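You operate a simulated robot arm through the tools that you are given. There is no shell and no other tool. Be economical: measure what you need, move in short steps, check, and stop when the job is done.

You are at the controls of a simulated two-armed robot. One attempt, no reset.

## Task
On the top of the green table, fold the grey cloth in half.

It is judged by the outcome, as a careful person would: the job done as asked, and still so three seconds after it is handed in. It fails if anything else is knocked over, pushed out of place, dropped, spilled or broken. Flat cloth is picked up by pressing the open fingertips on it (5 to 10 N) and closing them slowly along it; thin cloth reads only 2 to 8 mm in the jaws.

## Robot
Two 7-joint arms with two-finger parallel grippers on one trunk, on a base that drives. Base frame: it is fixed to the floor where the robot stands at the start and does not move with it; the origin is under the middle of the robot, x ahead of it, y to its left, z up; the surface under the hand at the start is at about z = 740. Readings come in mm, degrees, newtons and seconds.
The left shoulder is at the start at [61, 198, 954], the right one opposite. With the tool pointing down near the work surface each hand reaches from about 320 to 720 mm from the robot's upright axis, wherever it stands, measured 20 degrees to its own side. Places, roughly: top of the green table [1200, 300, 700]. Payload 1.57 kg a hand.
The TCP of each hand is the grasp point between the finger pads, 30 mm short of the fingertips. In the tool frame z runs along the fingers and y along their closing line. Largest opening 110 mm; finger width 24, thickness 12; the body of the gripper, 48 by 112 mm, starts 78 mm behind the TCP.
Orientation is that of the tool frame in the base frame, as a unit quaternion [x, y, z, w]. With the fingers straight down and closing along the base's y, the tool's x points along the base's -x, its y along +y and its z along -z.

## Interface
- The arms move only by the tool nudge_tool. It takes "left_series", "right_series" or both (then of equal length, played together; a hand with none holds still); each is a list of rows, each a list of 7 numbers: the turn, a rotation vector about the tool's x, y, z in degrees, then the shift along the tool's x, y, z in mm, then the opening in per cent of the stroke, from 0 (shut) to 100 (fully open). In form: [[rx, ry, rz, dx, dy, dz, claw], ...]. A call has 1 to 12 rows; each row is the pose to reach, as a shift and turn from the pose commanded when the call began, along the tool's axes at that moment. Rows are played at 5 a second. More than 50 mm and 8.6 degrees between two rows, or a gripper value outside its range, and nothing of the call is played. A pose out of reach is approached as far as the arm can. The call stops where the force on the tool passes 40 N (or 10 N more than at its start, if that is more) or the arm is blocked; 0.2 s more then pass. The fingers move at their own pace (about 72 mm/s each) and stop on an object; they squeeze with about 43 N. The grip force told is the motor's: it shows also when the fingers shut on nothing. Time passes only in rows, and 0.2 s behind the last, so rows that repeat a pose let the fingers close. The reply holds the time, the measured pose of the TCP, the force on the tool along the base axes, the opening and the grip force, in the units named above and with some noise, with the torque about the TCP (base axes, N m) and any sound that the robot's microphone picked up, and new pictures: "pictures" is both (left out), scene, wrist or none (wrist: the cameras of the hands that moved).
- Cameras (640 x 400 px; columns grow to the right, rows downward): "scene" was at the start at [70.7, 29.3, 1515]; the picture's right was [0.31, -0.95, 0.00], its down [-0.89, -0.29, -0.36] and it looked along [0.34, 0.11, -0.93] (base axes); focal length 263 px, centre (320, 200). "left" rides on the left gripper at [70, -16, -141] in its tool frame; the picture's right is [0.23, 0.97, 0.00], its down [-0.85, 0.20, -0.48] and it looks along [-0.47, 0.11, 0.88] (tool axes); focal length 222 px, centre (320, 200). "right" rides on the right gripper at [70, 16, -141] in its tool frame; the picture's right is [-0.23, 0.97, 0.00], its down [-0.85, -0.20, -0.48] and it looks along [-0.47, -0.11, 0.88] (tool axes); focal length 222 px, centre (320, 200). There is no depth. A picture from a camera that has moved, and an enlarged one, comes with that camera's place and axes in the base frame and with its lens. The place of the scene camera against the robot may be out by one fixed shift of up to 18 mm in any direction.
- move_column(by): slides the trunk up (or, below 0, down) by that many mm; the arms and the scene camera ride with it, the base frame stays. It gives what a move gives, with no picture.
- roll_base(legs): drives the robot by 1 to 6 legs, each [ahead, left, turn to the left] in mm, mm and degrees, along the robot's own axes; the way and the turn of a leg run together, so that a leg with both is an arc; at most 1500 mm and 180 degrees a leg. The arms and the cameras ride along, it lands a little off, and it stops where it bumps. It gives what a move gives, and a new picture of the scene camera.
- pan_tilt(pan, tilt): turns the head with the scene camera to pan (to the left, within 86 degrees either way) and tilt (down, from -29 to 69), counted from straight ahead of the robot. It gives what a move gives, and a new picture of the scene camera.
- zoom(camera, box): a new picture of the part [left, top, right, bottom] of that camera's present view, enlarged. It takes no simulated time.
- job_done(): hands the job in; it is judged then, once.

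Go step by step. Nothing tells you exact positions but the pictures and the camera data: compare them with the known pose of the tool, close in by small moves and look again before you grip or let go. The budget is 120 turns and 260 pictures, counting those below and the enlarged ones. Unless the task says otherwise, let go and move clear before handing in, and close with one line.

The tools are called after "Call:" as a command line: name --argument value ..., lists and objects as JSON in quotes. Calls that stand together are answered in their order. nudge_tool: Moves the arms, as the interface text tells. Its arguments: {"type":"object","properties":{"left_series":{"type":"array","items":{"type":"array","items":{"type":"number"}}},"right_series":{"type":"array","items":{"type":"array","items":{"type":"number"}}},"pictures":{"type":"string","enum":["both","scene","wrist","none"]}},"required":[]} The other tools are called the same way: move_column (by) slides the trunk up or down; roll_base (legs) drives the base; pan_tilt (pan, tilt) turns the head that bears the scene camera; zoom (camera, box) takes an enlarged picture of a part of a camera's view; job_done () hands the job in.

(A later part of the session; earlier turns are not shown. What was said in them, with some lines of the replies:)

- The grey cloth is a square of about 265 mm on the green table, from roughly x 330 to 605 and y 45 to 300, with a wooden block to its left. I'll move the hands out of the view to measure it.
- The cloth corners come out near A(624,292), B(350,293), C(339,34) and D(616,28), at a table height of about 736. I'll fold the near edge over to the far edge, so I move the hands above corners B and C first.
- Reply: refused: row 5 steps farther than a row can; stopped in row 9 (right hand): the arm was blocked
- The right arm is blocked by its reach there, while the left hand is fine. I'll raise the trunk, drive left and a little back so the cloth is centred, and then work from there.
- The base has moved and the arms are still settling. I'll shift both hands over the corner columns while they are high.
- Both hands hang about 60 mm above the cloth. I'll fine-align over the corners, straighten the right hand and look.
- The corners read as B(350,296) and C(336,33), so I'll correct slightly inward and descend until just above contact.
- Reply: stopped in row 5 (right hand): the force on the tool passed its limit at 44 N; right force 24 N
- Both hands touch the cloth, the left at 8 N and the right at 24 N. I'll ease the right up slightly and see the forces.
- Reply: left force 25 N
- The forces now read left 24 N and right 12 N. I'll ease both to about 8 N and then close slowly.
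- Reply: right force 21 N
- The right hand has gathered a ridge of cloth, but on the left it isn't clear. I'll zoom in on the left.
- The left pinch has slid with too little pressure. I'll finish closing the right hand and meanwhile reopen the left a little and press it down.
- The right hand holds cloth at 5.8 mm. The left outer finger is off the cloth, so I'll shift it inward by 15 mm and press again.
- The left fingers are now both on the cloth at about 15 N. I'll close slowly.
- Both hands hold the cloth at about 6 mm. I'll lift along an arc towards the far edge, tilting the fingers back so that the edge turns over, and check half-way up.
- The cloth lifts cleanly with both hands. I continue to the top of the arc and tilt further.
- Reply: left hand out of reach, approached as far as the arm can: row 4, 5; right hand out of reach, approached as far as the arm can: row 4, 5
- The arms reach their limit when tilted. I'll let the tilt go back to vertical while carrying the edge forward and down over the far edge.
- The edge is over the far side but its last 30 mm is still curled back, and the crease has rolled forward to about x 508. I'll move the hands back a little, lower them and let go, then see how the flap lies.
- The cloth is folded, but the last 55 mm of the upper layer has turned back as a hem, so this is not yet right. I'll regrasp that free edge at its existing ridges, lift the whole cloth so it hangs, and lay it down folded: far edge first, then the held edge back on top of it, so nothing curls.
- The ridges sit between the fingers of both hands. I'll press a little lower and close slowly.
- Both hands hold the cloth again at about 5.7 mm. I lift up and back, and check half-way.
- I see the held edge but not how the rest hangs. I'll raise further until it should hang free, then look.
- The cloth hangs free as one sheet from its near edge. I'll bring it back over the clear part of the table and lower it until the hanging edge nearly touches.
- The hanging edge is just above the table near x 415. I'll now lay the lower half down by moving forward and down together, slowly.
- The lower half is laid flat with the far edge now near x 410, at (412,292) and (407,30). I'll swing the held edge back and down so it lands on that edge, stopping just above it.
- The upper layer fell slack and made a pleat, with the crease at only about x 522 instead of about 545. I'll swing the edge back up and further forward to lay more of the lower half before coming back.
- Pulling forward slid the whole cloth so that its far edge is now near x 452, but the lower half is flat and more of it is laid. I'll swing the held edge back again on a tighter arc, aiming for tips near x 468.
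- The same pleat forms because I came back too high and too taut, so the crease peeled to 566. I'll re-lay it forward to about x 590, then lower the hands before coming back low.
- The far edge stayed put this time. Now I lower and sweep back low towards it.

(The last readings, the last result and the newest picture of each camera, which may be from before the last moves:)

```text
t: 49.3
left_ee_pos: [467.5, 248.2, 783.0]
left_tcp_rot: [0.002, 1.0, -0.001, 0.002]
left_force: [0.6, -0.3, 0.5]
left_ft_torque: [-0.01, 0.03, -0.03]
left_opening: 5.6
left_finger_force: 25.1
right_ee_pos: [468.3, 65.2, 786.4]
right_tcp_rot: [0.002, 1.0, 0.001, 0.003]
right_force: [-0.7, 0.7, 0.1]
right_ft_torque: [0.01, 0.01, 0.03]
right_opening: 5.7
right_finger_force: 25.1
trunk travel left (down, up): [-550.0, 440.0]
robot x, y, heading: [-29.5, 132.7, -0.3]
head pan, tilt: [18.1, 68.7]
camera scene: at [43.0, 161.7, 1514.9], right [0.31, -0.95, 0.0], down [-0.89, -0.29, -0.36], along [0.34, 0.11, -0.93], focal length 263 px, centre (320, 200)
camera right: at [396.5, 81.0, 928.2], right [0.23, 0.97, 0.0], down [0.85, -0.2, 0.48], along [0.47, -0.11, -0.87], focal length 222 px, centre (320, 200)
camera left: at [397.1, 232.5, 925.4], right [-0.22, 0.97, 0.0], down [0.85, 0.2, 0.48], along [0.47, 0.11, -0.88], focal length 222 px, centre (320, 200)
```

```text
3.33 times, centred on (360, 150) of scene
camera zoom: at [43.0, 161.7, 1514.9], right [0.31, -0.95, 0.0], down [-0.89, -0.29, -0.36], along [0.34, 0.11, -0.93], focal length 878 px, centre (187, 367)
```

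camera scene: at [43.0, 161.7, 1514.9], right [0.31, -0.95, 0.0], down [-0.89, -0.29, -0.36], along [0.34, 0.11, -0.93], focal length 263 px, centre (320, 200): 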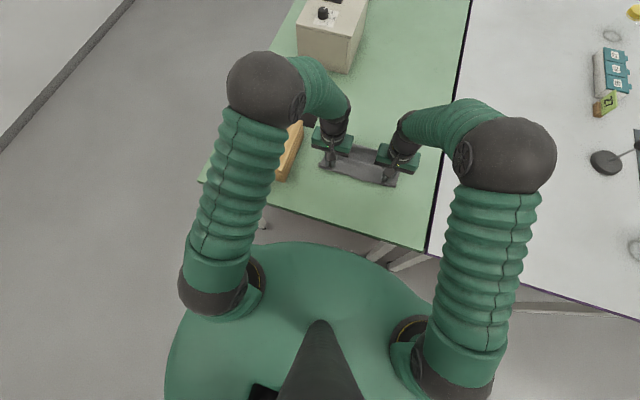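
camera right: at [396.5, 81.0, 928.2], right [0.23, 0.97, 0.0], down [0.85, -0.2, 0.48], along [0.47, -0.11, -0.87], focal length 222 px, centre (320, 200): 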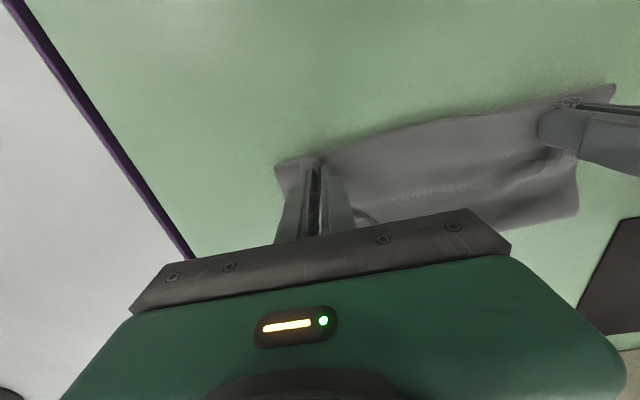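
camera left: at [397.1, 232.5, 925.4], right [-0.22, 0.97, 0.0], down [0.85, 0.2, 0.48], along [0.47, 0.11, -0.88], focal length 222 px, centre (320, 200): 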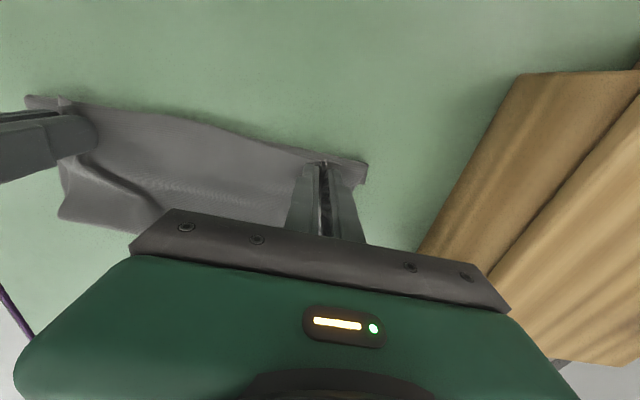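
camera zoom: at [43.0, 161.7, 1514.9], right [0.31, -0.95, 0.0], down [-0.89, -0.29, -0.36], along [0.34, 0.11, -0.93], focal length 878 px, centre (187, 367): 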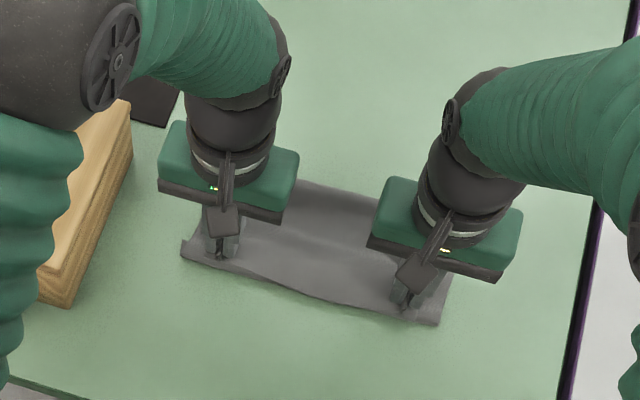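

The pleat is almost gone and the held edge sits on the far edge. I'll lower the last few mm, release gently and rise.

Call:
nudge_tool --left_series '[[0, 0, 0, 1, 0, 5, 0], [0, 0, 0, 2, 0, 9, 0], [0, 0, 0, 2, 0, 9, 0], [0, 0, 0, 2, 0, 9, 8], [0, 0, 0, 2, 0, 9, 16], [0, 0, 0, 2, 0, 9, 28], [0, 0, 0, 2, 0, 8, 36], [0, 0, 0, 2, 0, 8, 36], [0, 0, 0, 2, 0, -15, 36], [0, 0, 0, 2, 0, -50, 36], [0, 0, 0, 2, 0, -95, 36], [0, 0, 0, 2, 0, -130, 36]]' --right_series '[[0, 0, 0, 1, 0, 6, 0], [0, 0, 0, 2, 0, 11, 0], [0, 0, 0, 2, 0, 11, 0], [0, 0, 0, 2, 0, 11, 8], [0, 0, 0, 2, 0, 11, 16], [0, 0, 0, 2, 0, 11, 28], [0, 0, 0, 2, 0, 10, 36], [0, 0, 0, 2, 0, 10, 36], [0, 0, 0, 2, 0, -15, 36], [0, 0, 0, 2, 0, -50, 36], [0, 0, 0, 2, 0, -95, 36], [0, 0, 0, 2, 0, -130, 36]]'

Call:
zoom --camera "scene" --box '[280, 90, 440, 210]'

```text
t: 51.9
left_ee_pos: [465.0, 249.0, 913.3]
left_tcp_rot: [0.002, 1.0, -0.001, 0.002]
left_force: [0.0, -0.6, -0.6]
left_ft_torque: [0.01, 0.01, 0.02]
left_opening: 39.8
left_finger_force: 0.1
right_ee_pos: [466.2, 65.5, 915.9]
right_tcp_rot: [0.002, 1.0, 0.001, 0.004]
right_force: [-0.5, -0.7, 0.4]
right_ft_torque: [0.03, -0.01, -0.03]
right_opening: 39.5
right_finger_force: 0.0
trunk travel left (down, up): [-550.0, 440.0]
robot x, y, heading: [-27.1, 135.2, -0.3]
head pan, tilt: [18.1, 68.7]
camera scene: at [40.4, 161.7, 1514.9], right [0.31, -0.95, 0.0], down [-0.89, -0.29, -0.36], along [0.34, 0.11, -0.93], focal length 263 px, centre (320, 200)
camera right: at [394.0, 81.3, 1059.1], right [0.23, 0.97, 0.0], down [0.85, -0.2, 0.49], along [0.47, -0.11, -0.87], focal length 222 px, centre (320, 200)
camera left: at [395.9, 233.8, 1055.3], right [-0.22, 0.97, 0.0], down [0.85, 0.2, 0.48], along [0.47, 0.11, -0.88], focal length 222 px, centre (320, 200)
```

scene: 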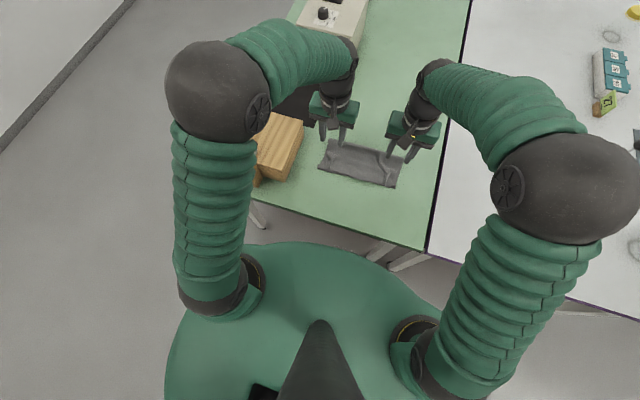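
right: 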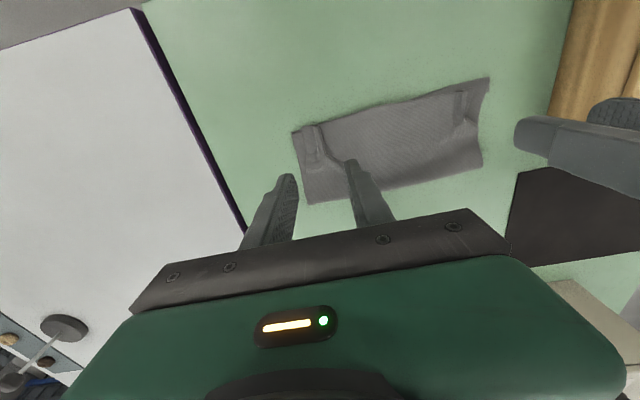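
left: 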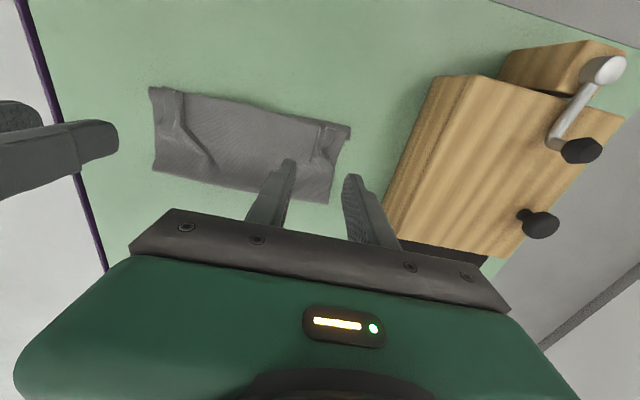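

```text
3.33 times, centred on (360, 150) of scene
camera zoom: at [40.4, 161.7, 1514.9], right [0.31, -0.95, 0.0], down [-0.89, -0.29, -0.36], along [0.34, 0.11, -0.93], focal length 878 px, centre (187, 367)
```

zoom: 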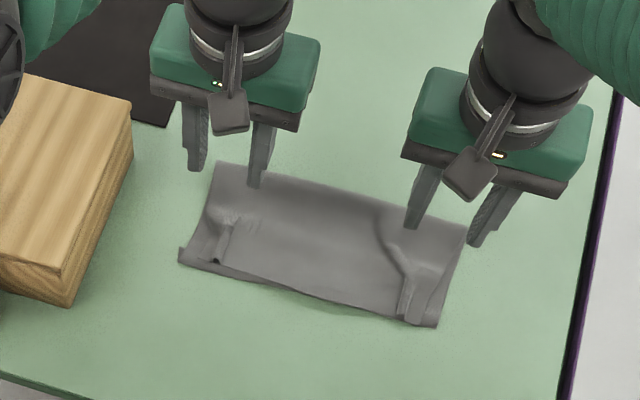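

The cloth now lies as a folded rectangle with its edges together; only the pinch ridges and a few wrinkles remain. I'll look closely before smoothing.

Call:
nudge_tool --left_series '[[0, 0, 0, 30, 30, -20, 36], [0, 0, 0, 60, 60, -40, 20], [0, 0, 0, 90, 80, -60, 0], [0, 0, 0, 90, 80, -60, 0]]' --right_series '[[0, 0, 0, 30, -30, -20, 36], [0, 0, 0, 60, -60, -40, 20], [0, 0, 0, 90, -80, -60, 0], [0, 0, 0, 90, -80, -60, 0]]' --pictures "none"

Call:
zoom --camera "scene" --box '[300, 120, 420, 200]'

Call:
zoom --camera "left" --box '[0, 0, 640, 400]'

Call:
zoom --camera "right" --box '[0, 0, 640, 400]'

```text
t: 52.9
left_ee_pos: [377.0, 329.5, 973.1]
left_tcp_rot: [0.002, 1.0, 0.0, 0.001]
left_force: [0.1, 0.5, -0.7]
left_ft_torque: [-0.01, -0.01, 0.0]
left_opening: 0.1
left_finger_force: 21.3
right_ee_pos: [376.8, -15.8, 972.0]
right_tcp_rot: [0.001, 1.0, 0.002, 0.002]
right_force: [1.4, -0.3, 0.3]
right_ft_torque: [0.02, 0.01, 0.03]
right_opening: 0.0
right_finger_force: 21.1
trunk travel left (down, up): [-550.0, 440.0]
robot x, y, heading: [-28.2, 129.6, -0.2]
head pan, tilt: [18.1, 68.7]
```

```text
5.00 times, centred on (360, 160) of scene
camera zoom: at [42.6, 161.6, 1514.8], right [0.31, -0.95, 0.0], down [-0.89, -0.29, -0.36], along [0.34, 0.11, -0.93], focal length 1317 px, centre (120, 400)
```

zoom: 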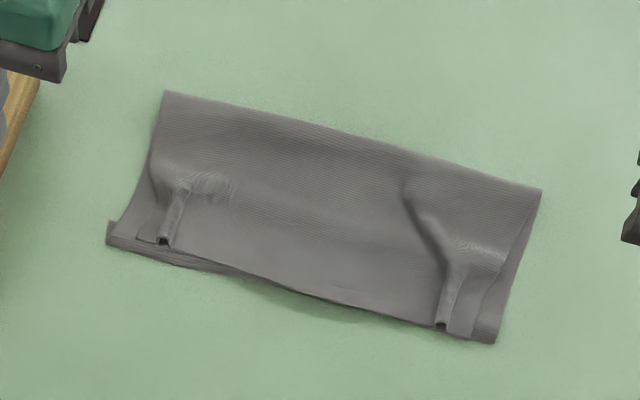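

```text
1.00 times, centred on (320, 200) of left (not enlarged: the box is as wide or as high as the picture)
camera zoom: at [306.9, 313.4, 1115.5], right [-0.22, 0.97, 0.0], down [0.86, 0.2, 0.48], along [0.47, 0.11, -0.88], focal length 222 px, centre (320, 200)
```

zoom: 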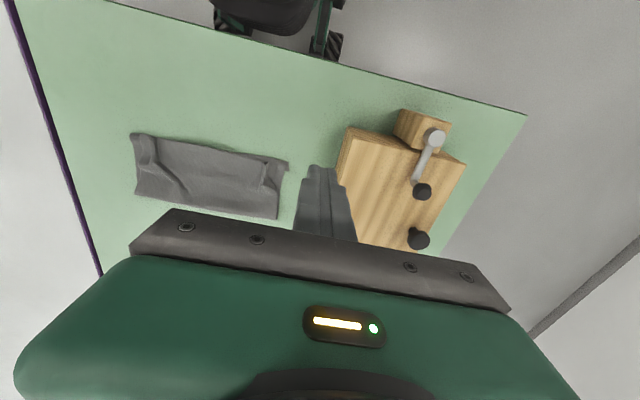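

```text
1.00 times, centred on (320, 200) of right (not enlarged: the box is as wide or as high as the picture)
camera zoom: at [305.6, 0.0, 1114.4], right [0.23, 0.97, 0.0], down [0.85, -0.2, 0.48], along [0.47, -0.11, -0.88], focal length 222 px, centre (320, 200)
```

zoom: 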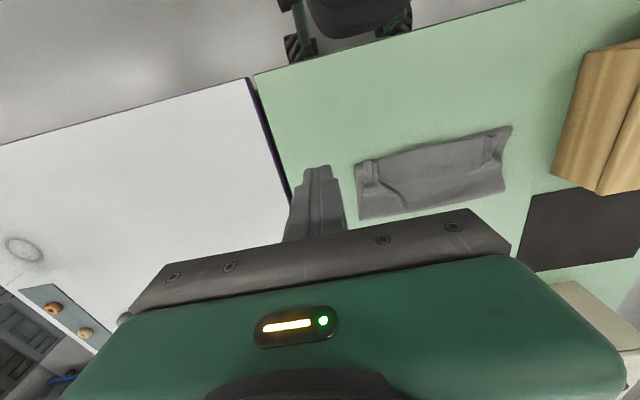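

The fold is good; only the two pinch ridges need spreading so the corners match. I'll straddle each ridge with the fingers, press lightly and open them, the reverse of the pinch.

Call:
nudge_tool --left_series '[[0, 0, 0, -20, -20, 20, 15], [0, 0, 0, -45, -40, 45, 15], [0, 0, 0, -70, -60, 75, 15], [0, 0, 0, -89, -78, 105, 15], [0, 0, 0, -89, -78, 145, 15], [0, 0, 0, -89, -78, 180, 15], [0, 0, 0, -89, -78, 195, 15], [0, 0, 0, -89, -78, 199, 15], [0, 0, 0, -89, -78, 199, 15]]' --right_series '[[0, 0, 0, -20, 20, 20, 15], [0, 0, 0, -45, 40, 45, 15], [0, 0, 0, -70, 60, 75, 15], [0, 0, 0, -89, 81, 105, 15], [0, 0, 0, -89, 81, 145, 15], [0, 0, 0, -89, 81, 180, 15], [0, 0, 0, -89, 81, 194, 15], [0, 0, 0, -89, 81, 198, 15], [0, 0, 0, -89, 81, 198, 15]]' --pictures "wrist"

```text
t: 54.9
left_ee_pos: [463.7, 252.3, 773.5]
left_tcp_rot: [0.002, 1.0, -0.001, 0.001]
left_force: [-0.4, -0.4, 0.2]
left_ft_torque: [0.0, 0.0, -0.02]
left_opening: 16.9
left_finger_force: 0.0
right_ee_pos: [465.2, 66.0, 777.5]
right_tcp_rot: [0.001, 1.0, 0.002, 0.003]
right_force: [0.8, 0.7, 0.1]
right_ft_torque: [-0.02, -0.02, -0.01]
right_opening: 16.6
right_finger_force: 0.1
trunk travel left (down, up): [-550.0, 440.0]
robot x, y, heading: [-29.8, 131.4, 0.1]
head pan, tilt: [18.1, 68.7]
camera right: at [394.4, 81.7, 919.8], right [0.23, 0.97, 0.0], down [0.85, -0.2, 0.48], along [0.47, -0.11, -0.87], focal length 222 px, centre (320, 200)
camera left: at [394.1, 236.1, 915.7], right [-0.22, 0.97, 0.0], down [0.85, 0.2, 0.48], along [0.47, 0.11, -0.88], focal length 222 px, centre (320, 200)
```

right: 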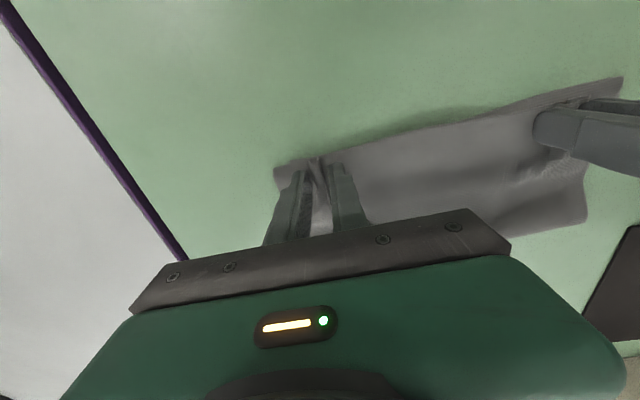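
left: 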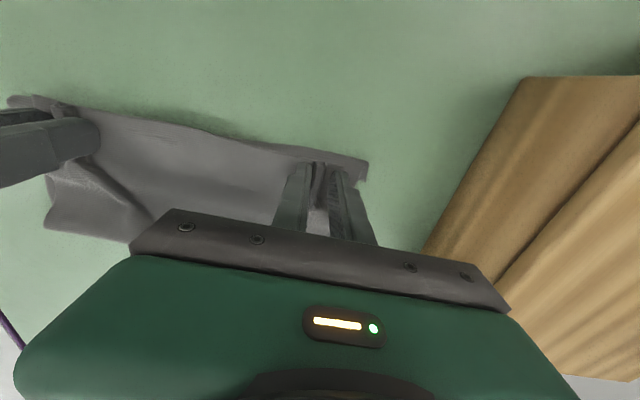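

The fingers straddle both ridges. I'll press a bit further to feel contact.

Call:
nudge_tool --left_series '[[0, 0, 0, 0, 0, 1, 15], [0, 0, 0, 0, 0, 1.5, 15], [0, 0, 0, 0, 0, 1.5, 15]]' --right_series '[[0, 0, 0, 0, 0, 2, 15], [0, 0, 0, 0, 0, 4, 15], [0, 0, 0, 0, 0, 4, 15]]' --pictures "none"

```text
t: 55.7
left_ee_pos: [463.9, 252.1, 771.9]
left_tcp_rot: [0.002, 1.0, 0.0, 0.002]
left_force: [-0.1, -0.8, 0.6]
left_ft_torque: [0.01, 0.04, -0.02]
left_opening: 16.4
left_finger_force: 0.0
right_ee_pos: [465.7, 66.3, 774.3]
right_tcp_rot: [0.002, 1.0, 0.001, 0.003]
right_force: [0.7, 0.1, 0.5]
right_ft_torque: [-0.03, -0.03, 0.0]
right_opening: 16.4
right_finger_force: 0.0
trunk travel left (down, up): [-550.0, 440.0]
robot x, y, heading: [-31.2, 134.2, 0.1]
head pan, tilt: [18.1, 68.7]
```

Call:
nudge_tool --left_series '[[0, 0, 0, 0, 0, 0.7, 15], [0, 0, 0, 0, 0, 1, 15], [0, 0, 0, 0, 0, 1, 15]]' --right_series '[[0, 0, 0, 0, 0, 2, 15], [0, 0, 0, 0, 0, 2.7, 15], [0, 0, 0, 0, 0, 2.7, 15]]' --pictures "none"

```text
t: 56.5
left_ee_pos: [463.7, 251.6, 773.4]
left_tcp_rot: [0.001, 1.0, -0.001, 0.002]
left_force: [0.5, 0.7, 1.5]
left_ft_torque: [0.02, -0.02, 0.02]
left_opening: 16.6
left_finger_force: 0.0
right_ee_pos: [464.6, 65.8, 771.9]
right_tcp_rot: [0.001, 1.0, 0.002, 0.004]
right_force: [0.1, -0.8, 5.3]
right_ft_torque: [-0.07, 0.04, 0.02]
right_opening: 16.8
right_finger_force: 0.1
trunk travel left (down, up): [-550.0, 440.0]
robot x, y, heading: [-30.2, 135.0, -0.2]
head pan, tilt: [18.1, 68.7]
```

The right presses at 5 N and the left just touches. I'll add a touch on the left and spread both slowly.

Call:
nudge_tool --left_series '[[0, 0, 0, 0, 0, 0.5, 15], [0, 0, 0, 0, 0, 0.5, 18], [0, 0, 0, 0, 0, 0.5, 21], [0, 0, 0, 0, 0, 0.5, 24], [0, 0, 0, 0, 0, 0.5, 27], [0, 0, 0, 0, 0, 0.5, 30], [0, 0, 0, 0, 0, 0.5, 33], [0, 0, 0, 0, 0, 0.5, 36], [0, 0, 0, 0, 0, -10, 36], [0, 0, 0, 0, 0, -50, 36], [0, 0, 0, 0, 0, -90, 36], [0, 0, 0, 0, 0, -120, 36]]' --right_series '[[0, 0, 0, 0, 0, 0, 15], [0, 0, 0, 0, 0, 0, 18], [0, 0, 0, 0, 0, 0, 21], [0, 0, 0, 0, 0, 0, 24], [0, 0, 0, 0, 0, 0, 27], [0, 0, 0, 0, 0, 0, 30], [0, 0, 0, 0, 0, 0, 33], [0, 0, 0, 0, 0, 0, 36], [0, 0, 0, 0, 0, -10, 36], [0, 0, 0, 0, 0, -50, 36], [0, 0, 0, 0, 0, -90, 36], [0, 0, 0, 0, 0, -120, 36]]' --pictures "wrist"

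Call:
zoom --camera "scene" --box '[300, 120, 420, 200]'

```text
t: 59.1
left_ee_pos: [462.0, 250.0, 894.7]
left_tcp_rot: [0.002, 1.0, -0.001, 0.002]
left_force: [-0.3, 1.0, 0.7]
left_ft_torque: [-0.02, 0.02, 0.01]
left_opening: 39.7
left_finger_force: 0.0
right_ee_pos: [462.0, 66.1, 891.3]
right_tcp_rot: [0.002, 1.0, 0.002, 0.004]
right_force: [0.1, 0.1, 0.0]
right_ft_torque: [0.02, 0.01, -0.03]
right_opening: 39.6
right_finger_force: 0.1
trunk travel left (down, up): [-550.0, 440.0]
robot x, y, heading: [-29.4, 131.2, -0.2]
head pan, tilt: [18.1, 68.7]
camera right: at [391.1, 82.1, 1032.8], right [0.23, 0.97, 0.0], down [0.85, -0.2, 0.49], along [0.47, -0.11, -0.87], focal length 222 px, centre (320, 200)
camera left: at [392.4, 234.2, 1036.1], right [-0.22, 0.97, 0.0], down [0.85, 0.2, 0.48], along [0.47, 0.11, -0.88], focal length 222 px, centre (320, 200)
```

right: 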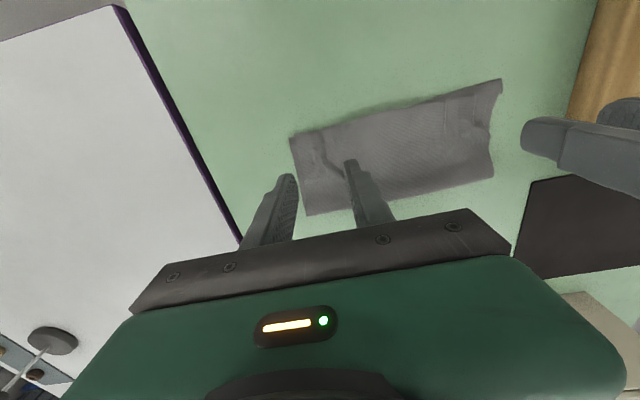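
left: 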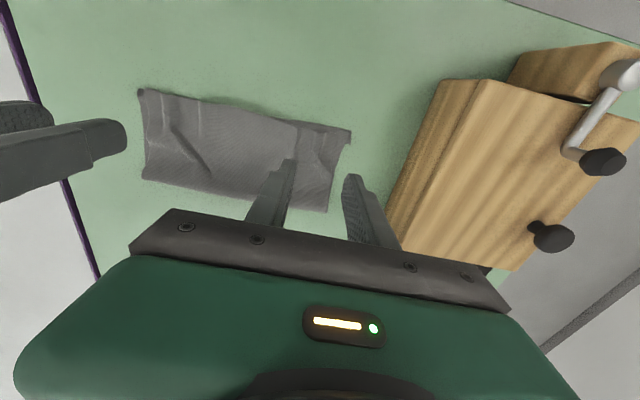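

```text
5.00 times, centred on (360, 160) of scene
camera zoom: at [40.9, 161.6, 1514.9], right [0.31, -0.95, 0.0], down [-0.89, -0.29, -0.36], along [0.34, 0.11, -0.93], focal length 1317 px, centre (120, 400)
```

zoom: 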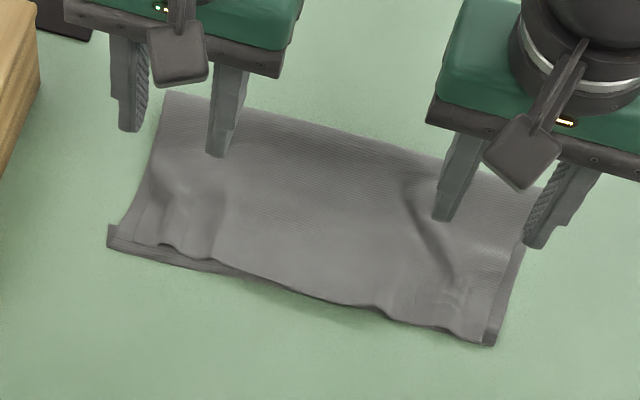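

The ridges opened nicely. I'll do one more outward stroke with each hand, the inner finger anchored and the outer one pulling, to bring the upper corners onto the lower ones.

Call:
nudge_tool --left_series '[[0, 0, 0, -4, 0, 45, 22], [0, 0, 0, -4, 0, 90, 22], [0, 0, 0, -4, 0, 115, 22], [0, 0, 0, -4, 0, 120, 22], [0, 0, 0, -4, 0, 122, 22], [0, 0, 0, -4, 0, 122.5, 22], [0, 0, 0, -4, 0, 122.5, 22]]' --right_series '[[0, 0, 0, -4, 0, 45, 22], [0, 0, 0, -4, 0, 85, 22], [0, 0, 0, -4, 0, 110, 22], [0, 0, 0, -4, 0, 117, 22], [0, 0, 0, -4, 0, 119, 22], [0, 0, 0, -4, 0, 119.5, 22], [0, 0, 0, -4, 0, 119.5, 22]]' --pictures "none"

```text
t: 60.7
left_ee_pos: [467.3, 250.2, 771.5]
left_tcp_rot: [0.001, 1.0, -0.002, 0.002]
left_force: [-0.1, 0.1, 9.0]
left_ft_torque: [0.03, 0.14, 0.0]
left_opening: 24.3
left_finger_force: 0.0
right_ee_pos: [469.2, 66.1, 772.7]
right_tcp_rot: [0.002, 1.0, 0.001, 0.006]
right_force: [1.3, -0.4, 9.8]
right_ft_torque: [-0.12, 0.08, 0.04]
right_opening: 24.2
right_finger_force: 0.0
trunk travel left (down, up): [-550.0, 440.0]
robot x, y, heading: [-30.1, 135.8, 0.0]
head pan, tilt: [18.1, 68.7]
```

Contact is about 9 N on both sides, so I make the outward stroke and lift clear to look.

Call:
nudge_tool --left_series '[[0, 0, 0, 0, 2, 0, 26], [0, 0, 0, 0, 4, 0, 30], [0, 0, 0, 0, 6, 0, 34], [0, 0, 0, 0, 8, 0, 38], [0, 0, 0, 0, 10, 0, 42], [0, 0, 0, 0, 12, 0, 46], [0, 0, 0, 0, 12, 0, 46], [0, 0, 0, 0, 12, -20, 46], [0, 0, 0, 0, 12, -60, 46], [0, 0, 0, 30, 30, -100, 30], [0, 0, 0, 60, 50, -130, 10], [0, 0, 0, 90, 70, -150, 0]]' --right_series '[[0, 0, 0, 0, -2, 0, 26], [0, 0, 0, 0, -4, 0, 30], [0, 0, 0, 0, -6, 0, 34], [0, 0, 0, 0, -8, 0, 38], [0, 0, 0, 0, -10, 0, 42], [0, 0, 0, 0, -12, 0, 46], [0, 0, 0, 0, -12, 0, 46], [0, 0, 0, 0, -12, -20, 46], [0, 0, 0, 0, -12, -60, 46], [0, 0, 0, 30, -30, -100, 30], [0, 0, 0, 60, -50, -130, 10], [0, 0, 0, 90, -70, -150, 0]]' --pictures "none"

Call:
zoom --camera "scene" --box '[300, 120, 420, 200]'

Call:
zoom --camera "left" --box '[80, 80, 330, 240]'

```text
refused: row 10 steps farther than a row can; nothing moved
```

```text
5.00 times, centred on (360, 160) of scene
camera zoom: at [39.8, 161.2, 1515.4], right [0.31, -0.95, 0.0], down [-0.89, -0.29, -0.36], along [0.34, 0.11, -0.93], focal length 1317 px, centre (120, 400)
```

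zoom: 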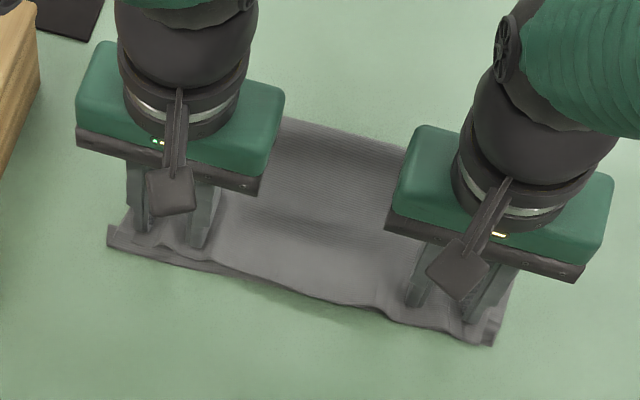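

```text
2.50 times, centred on (205, 160) of left
camera zoom: at [397.0, 233.7, 914.1], right [-0.22, 0.97, 0.0], down [0.85, 0.2, 0.48], along [0.47, 0.11, -0.88], focal length 555 px, centre (608, 300)
```

zoom: 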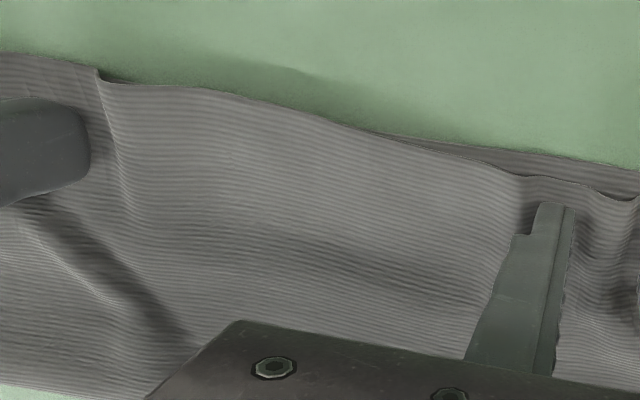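

A row was too long, so nothing moved. I repeat it with shorter steps and add a slight pull toward me on the left, where the upper edge lies about 8 mm short.

Call:
nudge_tool --left_series '[[0, 0, 0, 1, 2, 0, 26], [0, 0, 0, 2, 4, 0, 30], [0, 0, 0, 4, 6, 0, 34], [0, 0, 0, 5, 8, 0, 38], [0, 0, 0, 7, 10, 0, 42], [0, 0, 0, 8, 12, 0, 46], [0, 0, 0, 8, 12, 0, 46], [0, 0, 0, 8, 12, -25, 46], [0, 0, 0, 8, 12, -65, 46], [0, 0, 0, 28, 25, -95, 30], [0, 0, 0, 50, 45, -120, 10], [0, 0, 0, 75, 65, -145, 0]]' --right_series '[[0, 0, 0, 0, -2, 0, 26], [0, 0, 0, 0, -4, 0, 30], [0, 0, 0, 0, -6, 0, 34], [0, 0, 0, 0, -8, 0, 38], [0, 0, 0, 0, -10, 0, 42], [0, 0, 0, 0, -12, 0, 46], [0, 0, 0, 0, -12, 0, 46], [0, 0, 0, 0, -12, -25, 46], [0, 0, 0, 0, -12, -65, 46], [0, 0, 0, 20, -25, -95, 30], [0, 0, 0, 42, -45, -120, 10], [0, 0, 0, 67, -65, -145, 0]]' --pictures "none"

Call:
zoom --camera "scene" --box '[300, 120, 420, 200]'

Call:
zoom --camera "left" --box '[100, 80, 340, 240]'

```text
t: 63.3
left_ee_pos: [390.9, 316.8, 915.9]
left_tcp_rot: [0.003, 1.0, -0.001, 0.004]
left_force: [-1.0, 0.8, -0.3]
left_ft_torque: [0.01, 0.01, 0.02]
left_opening: 0.3
left_finger_force: 21.4
right_ee_pos: [398.0, 2.4, 917.4]
right_tcp_rot: [0.001, 1.0, 0.002, 0.005]
right_force: [-0.2, -0.8, 0.0]
right_ft_torque: [-0.03, -0.06, 0.01]
right_opening: 0.1
right_finger_force: 21.3
trunk travel left (down, up): [-550.0, 440.0]
robot x, y, heading: [-29.8, 133.7, -0.1]
head pan, tilt: [18.1, 68.7]
```

```text
5.00 times, centred on (360, 160) of scene
camera zoom: at [36.7, 161.9, 1515.2], right [0.31, -0.95, 0.0], down [-0.89, -0.29, -0.36], along [0.35, 0.11, -0.93], focal length 1317 px, centre (120, 400)
```

zoom: 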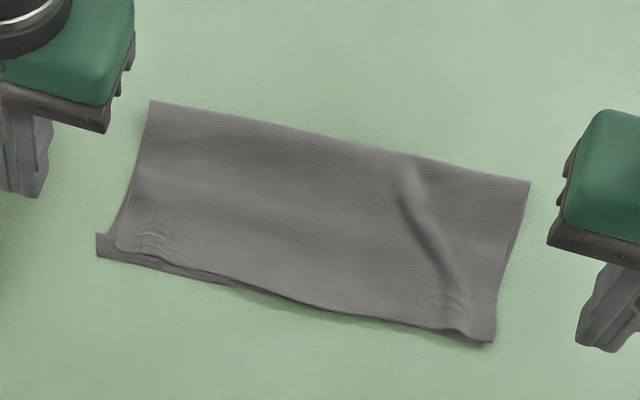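

```text
2.50 times, centred on (220, 160) of left
camera zoom: at [320.7, 300.5, 1058.5], right [-0.22, 0.97, 0.0], down [0.85, 0.2, 0.48], along [0.47, 0.11, -0.88], focal length 555 px, centre (570, 300)
```

zoom: 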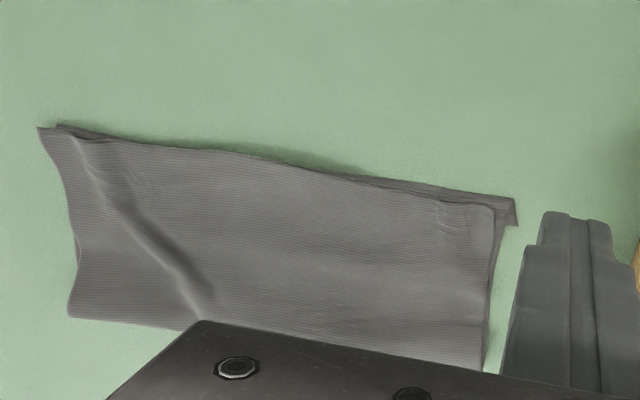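

The cloth lies folded in half. Its edges and corners match to within about 10 mm, with only a soft wrinkle left, and both hands are clear and nothing else has moved. I'm handing it in.

Call:
job_done

```text
The job is handed in.
```

The grey cloth is folded in half on the green table: edges and corners match to within about 10 mm, one soft wrinkle remains near the right side, and nothing else was disturbed.
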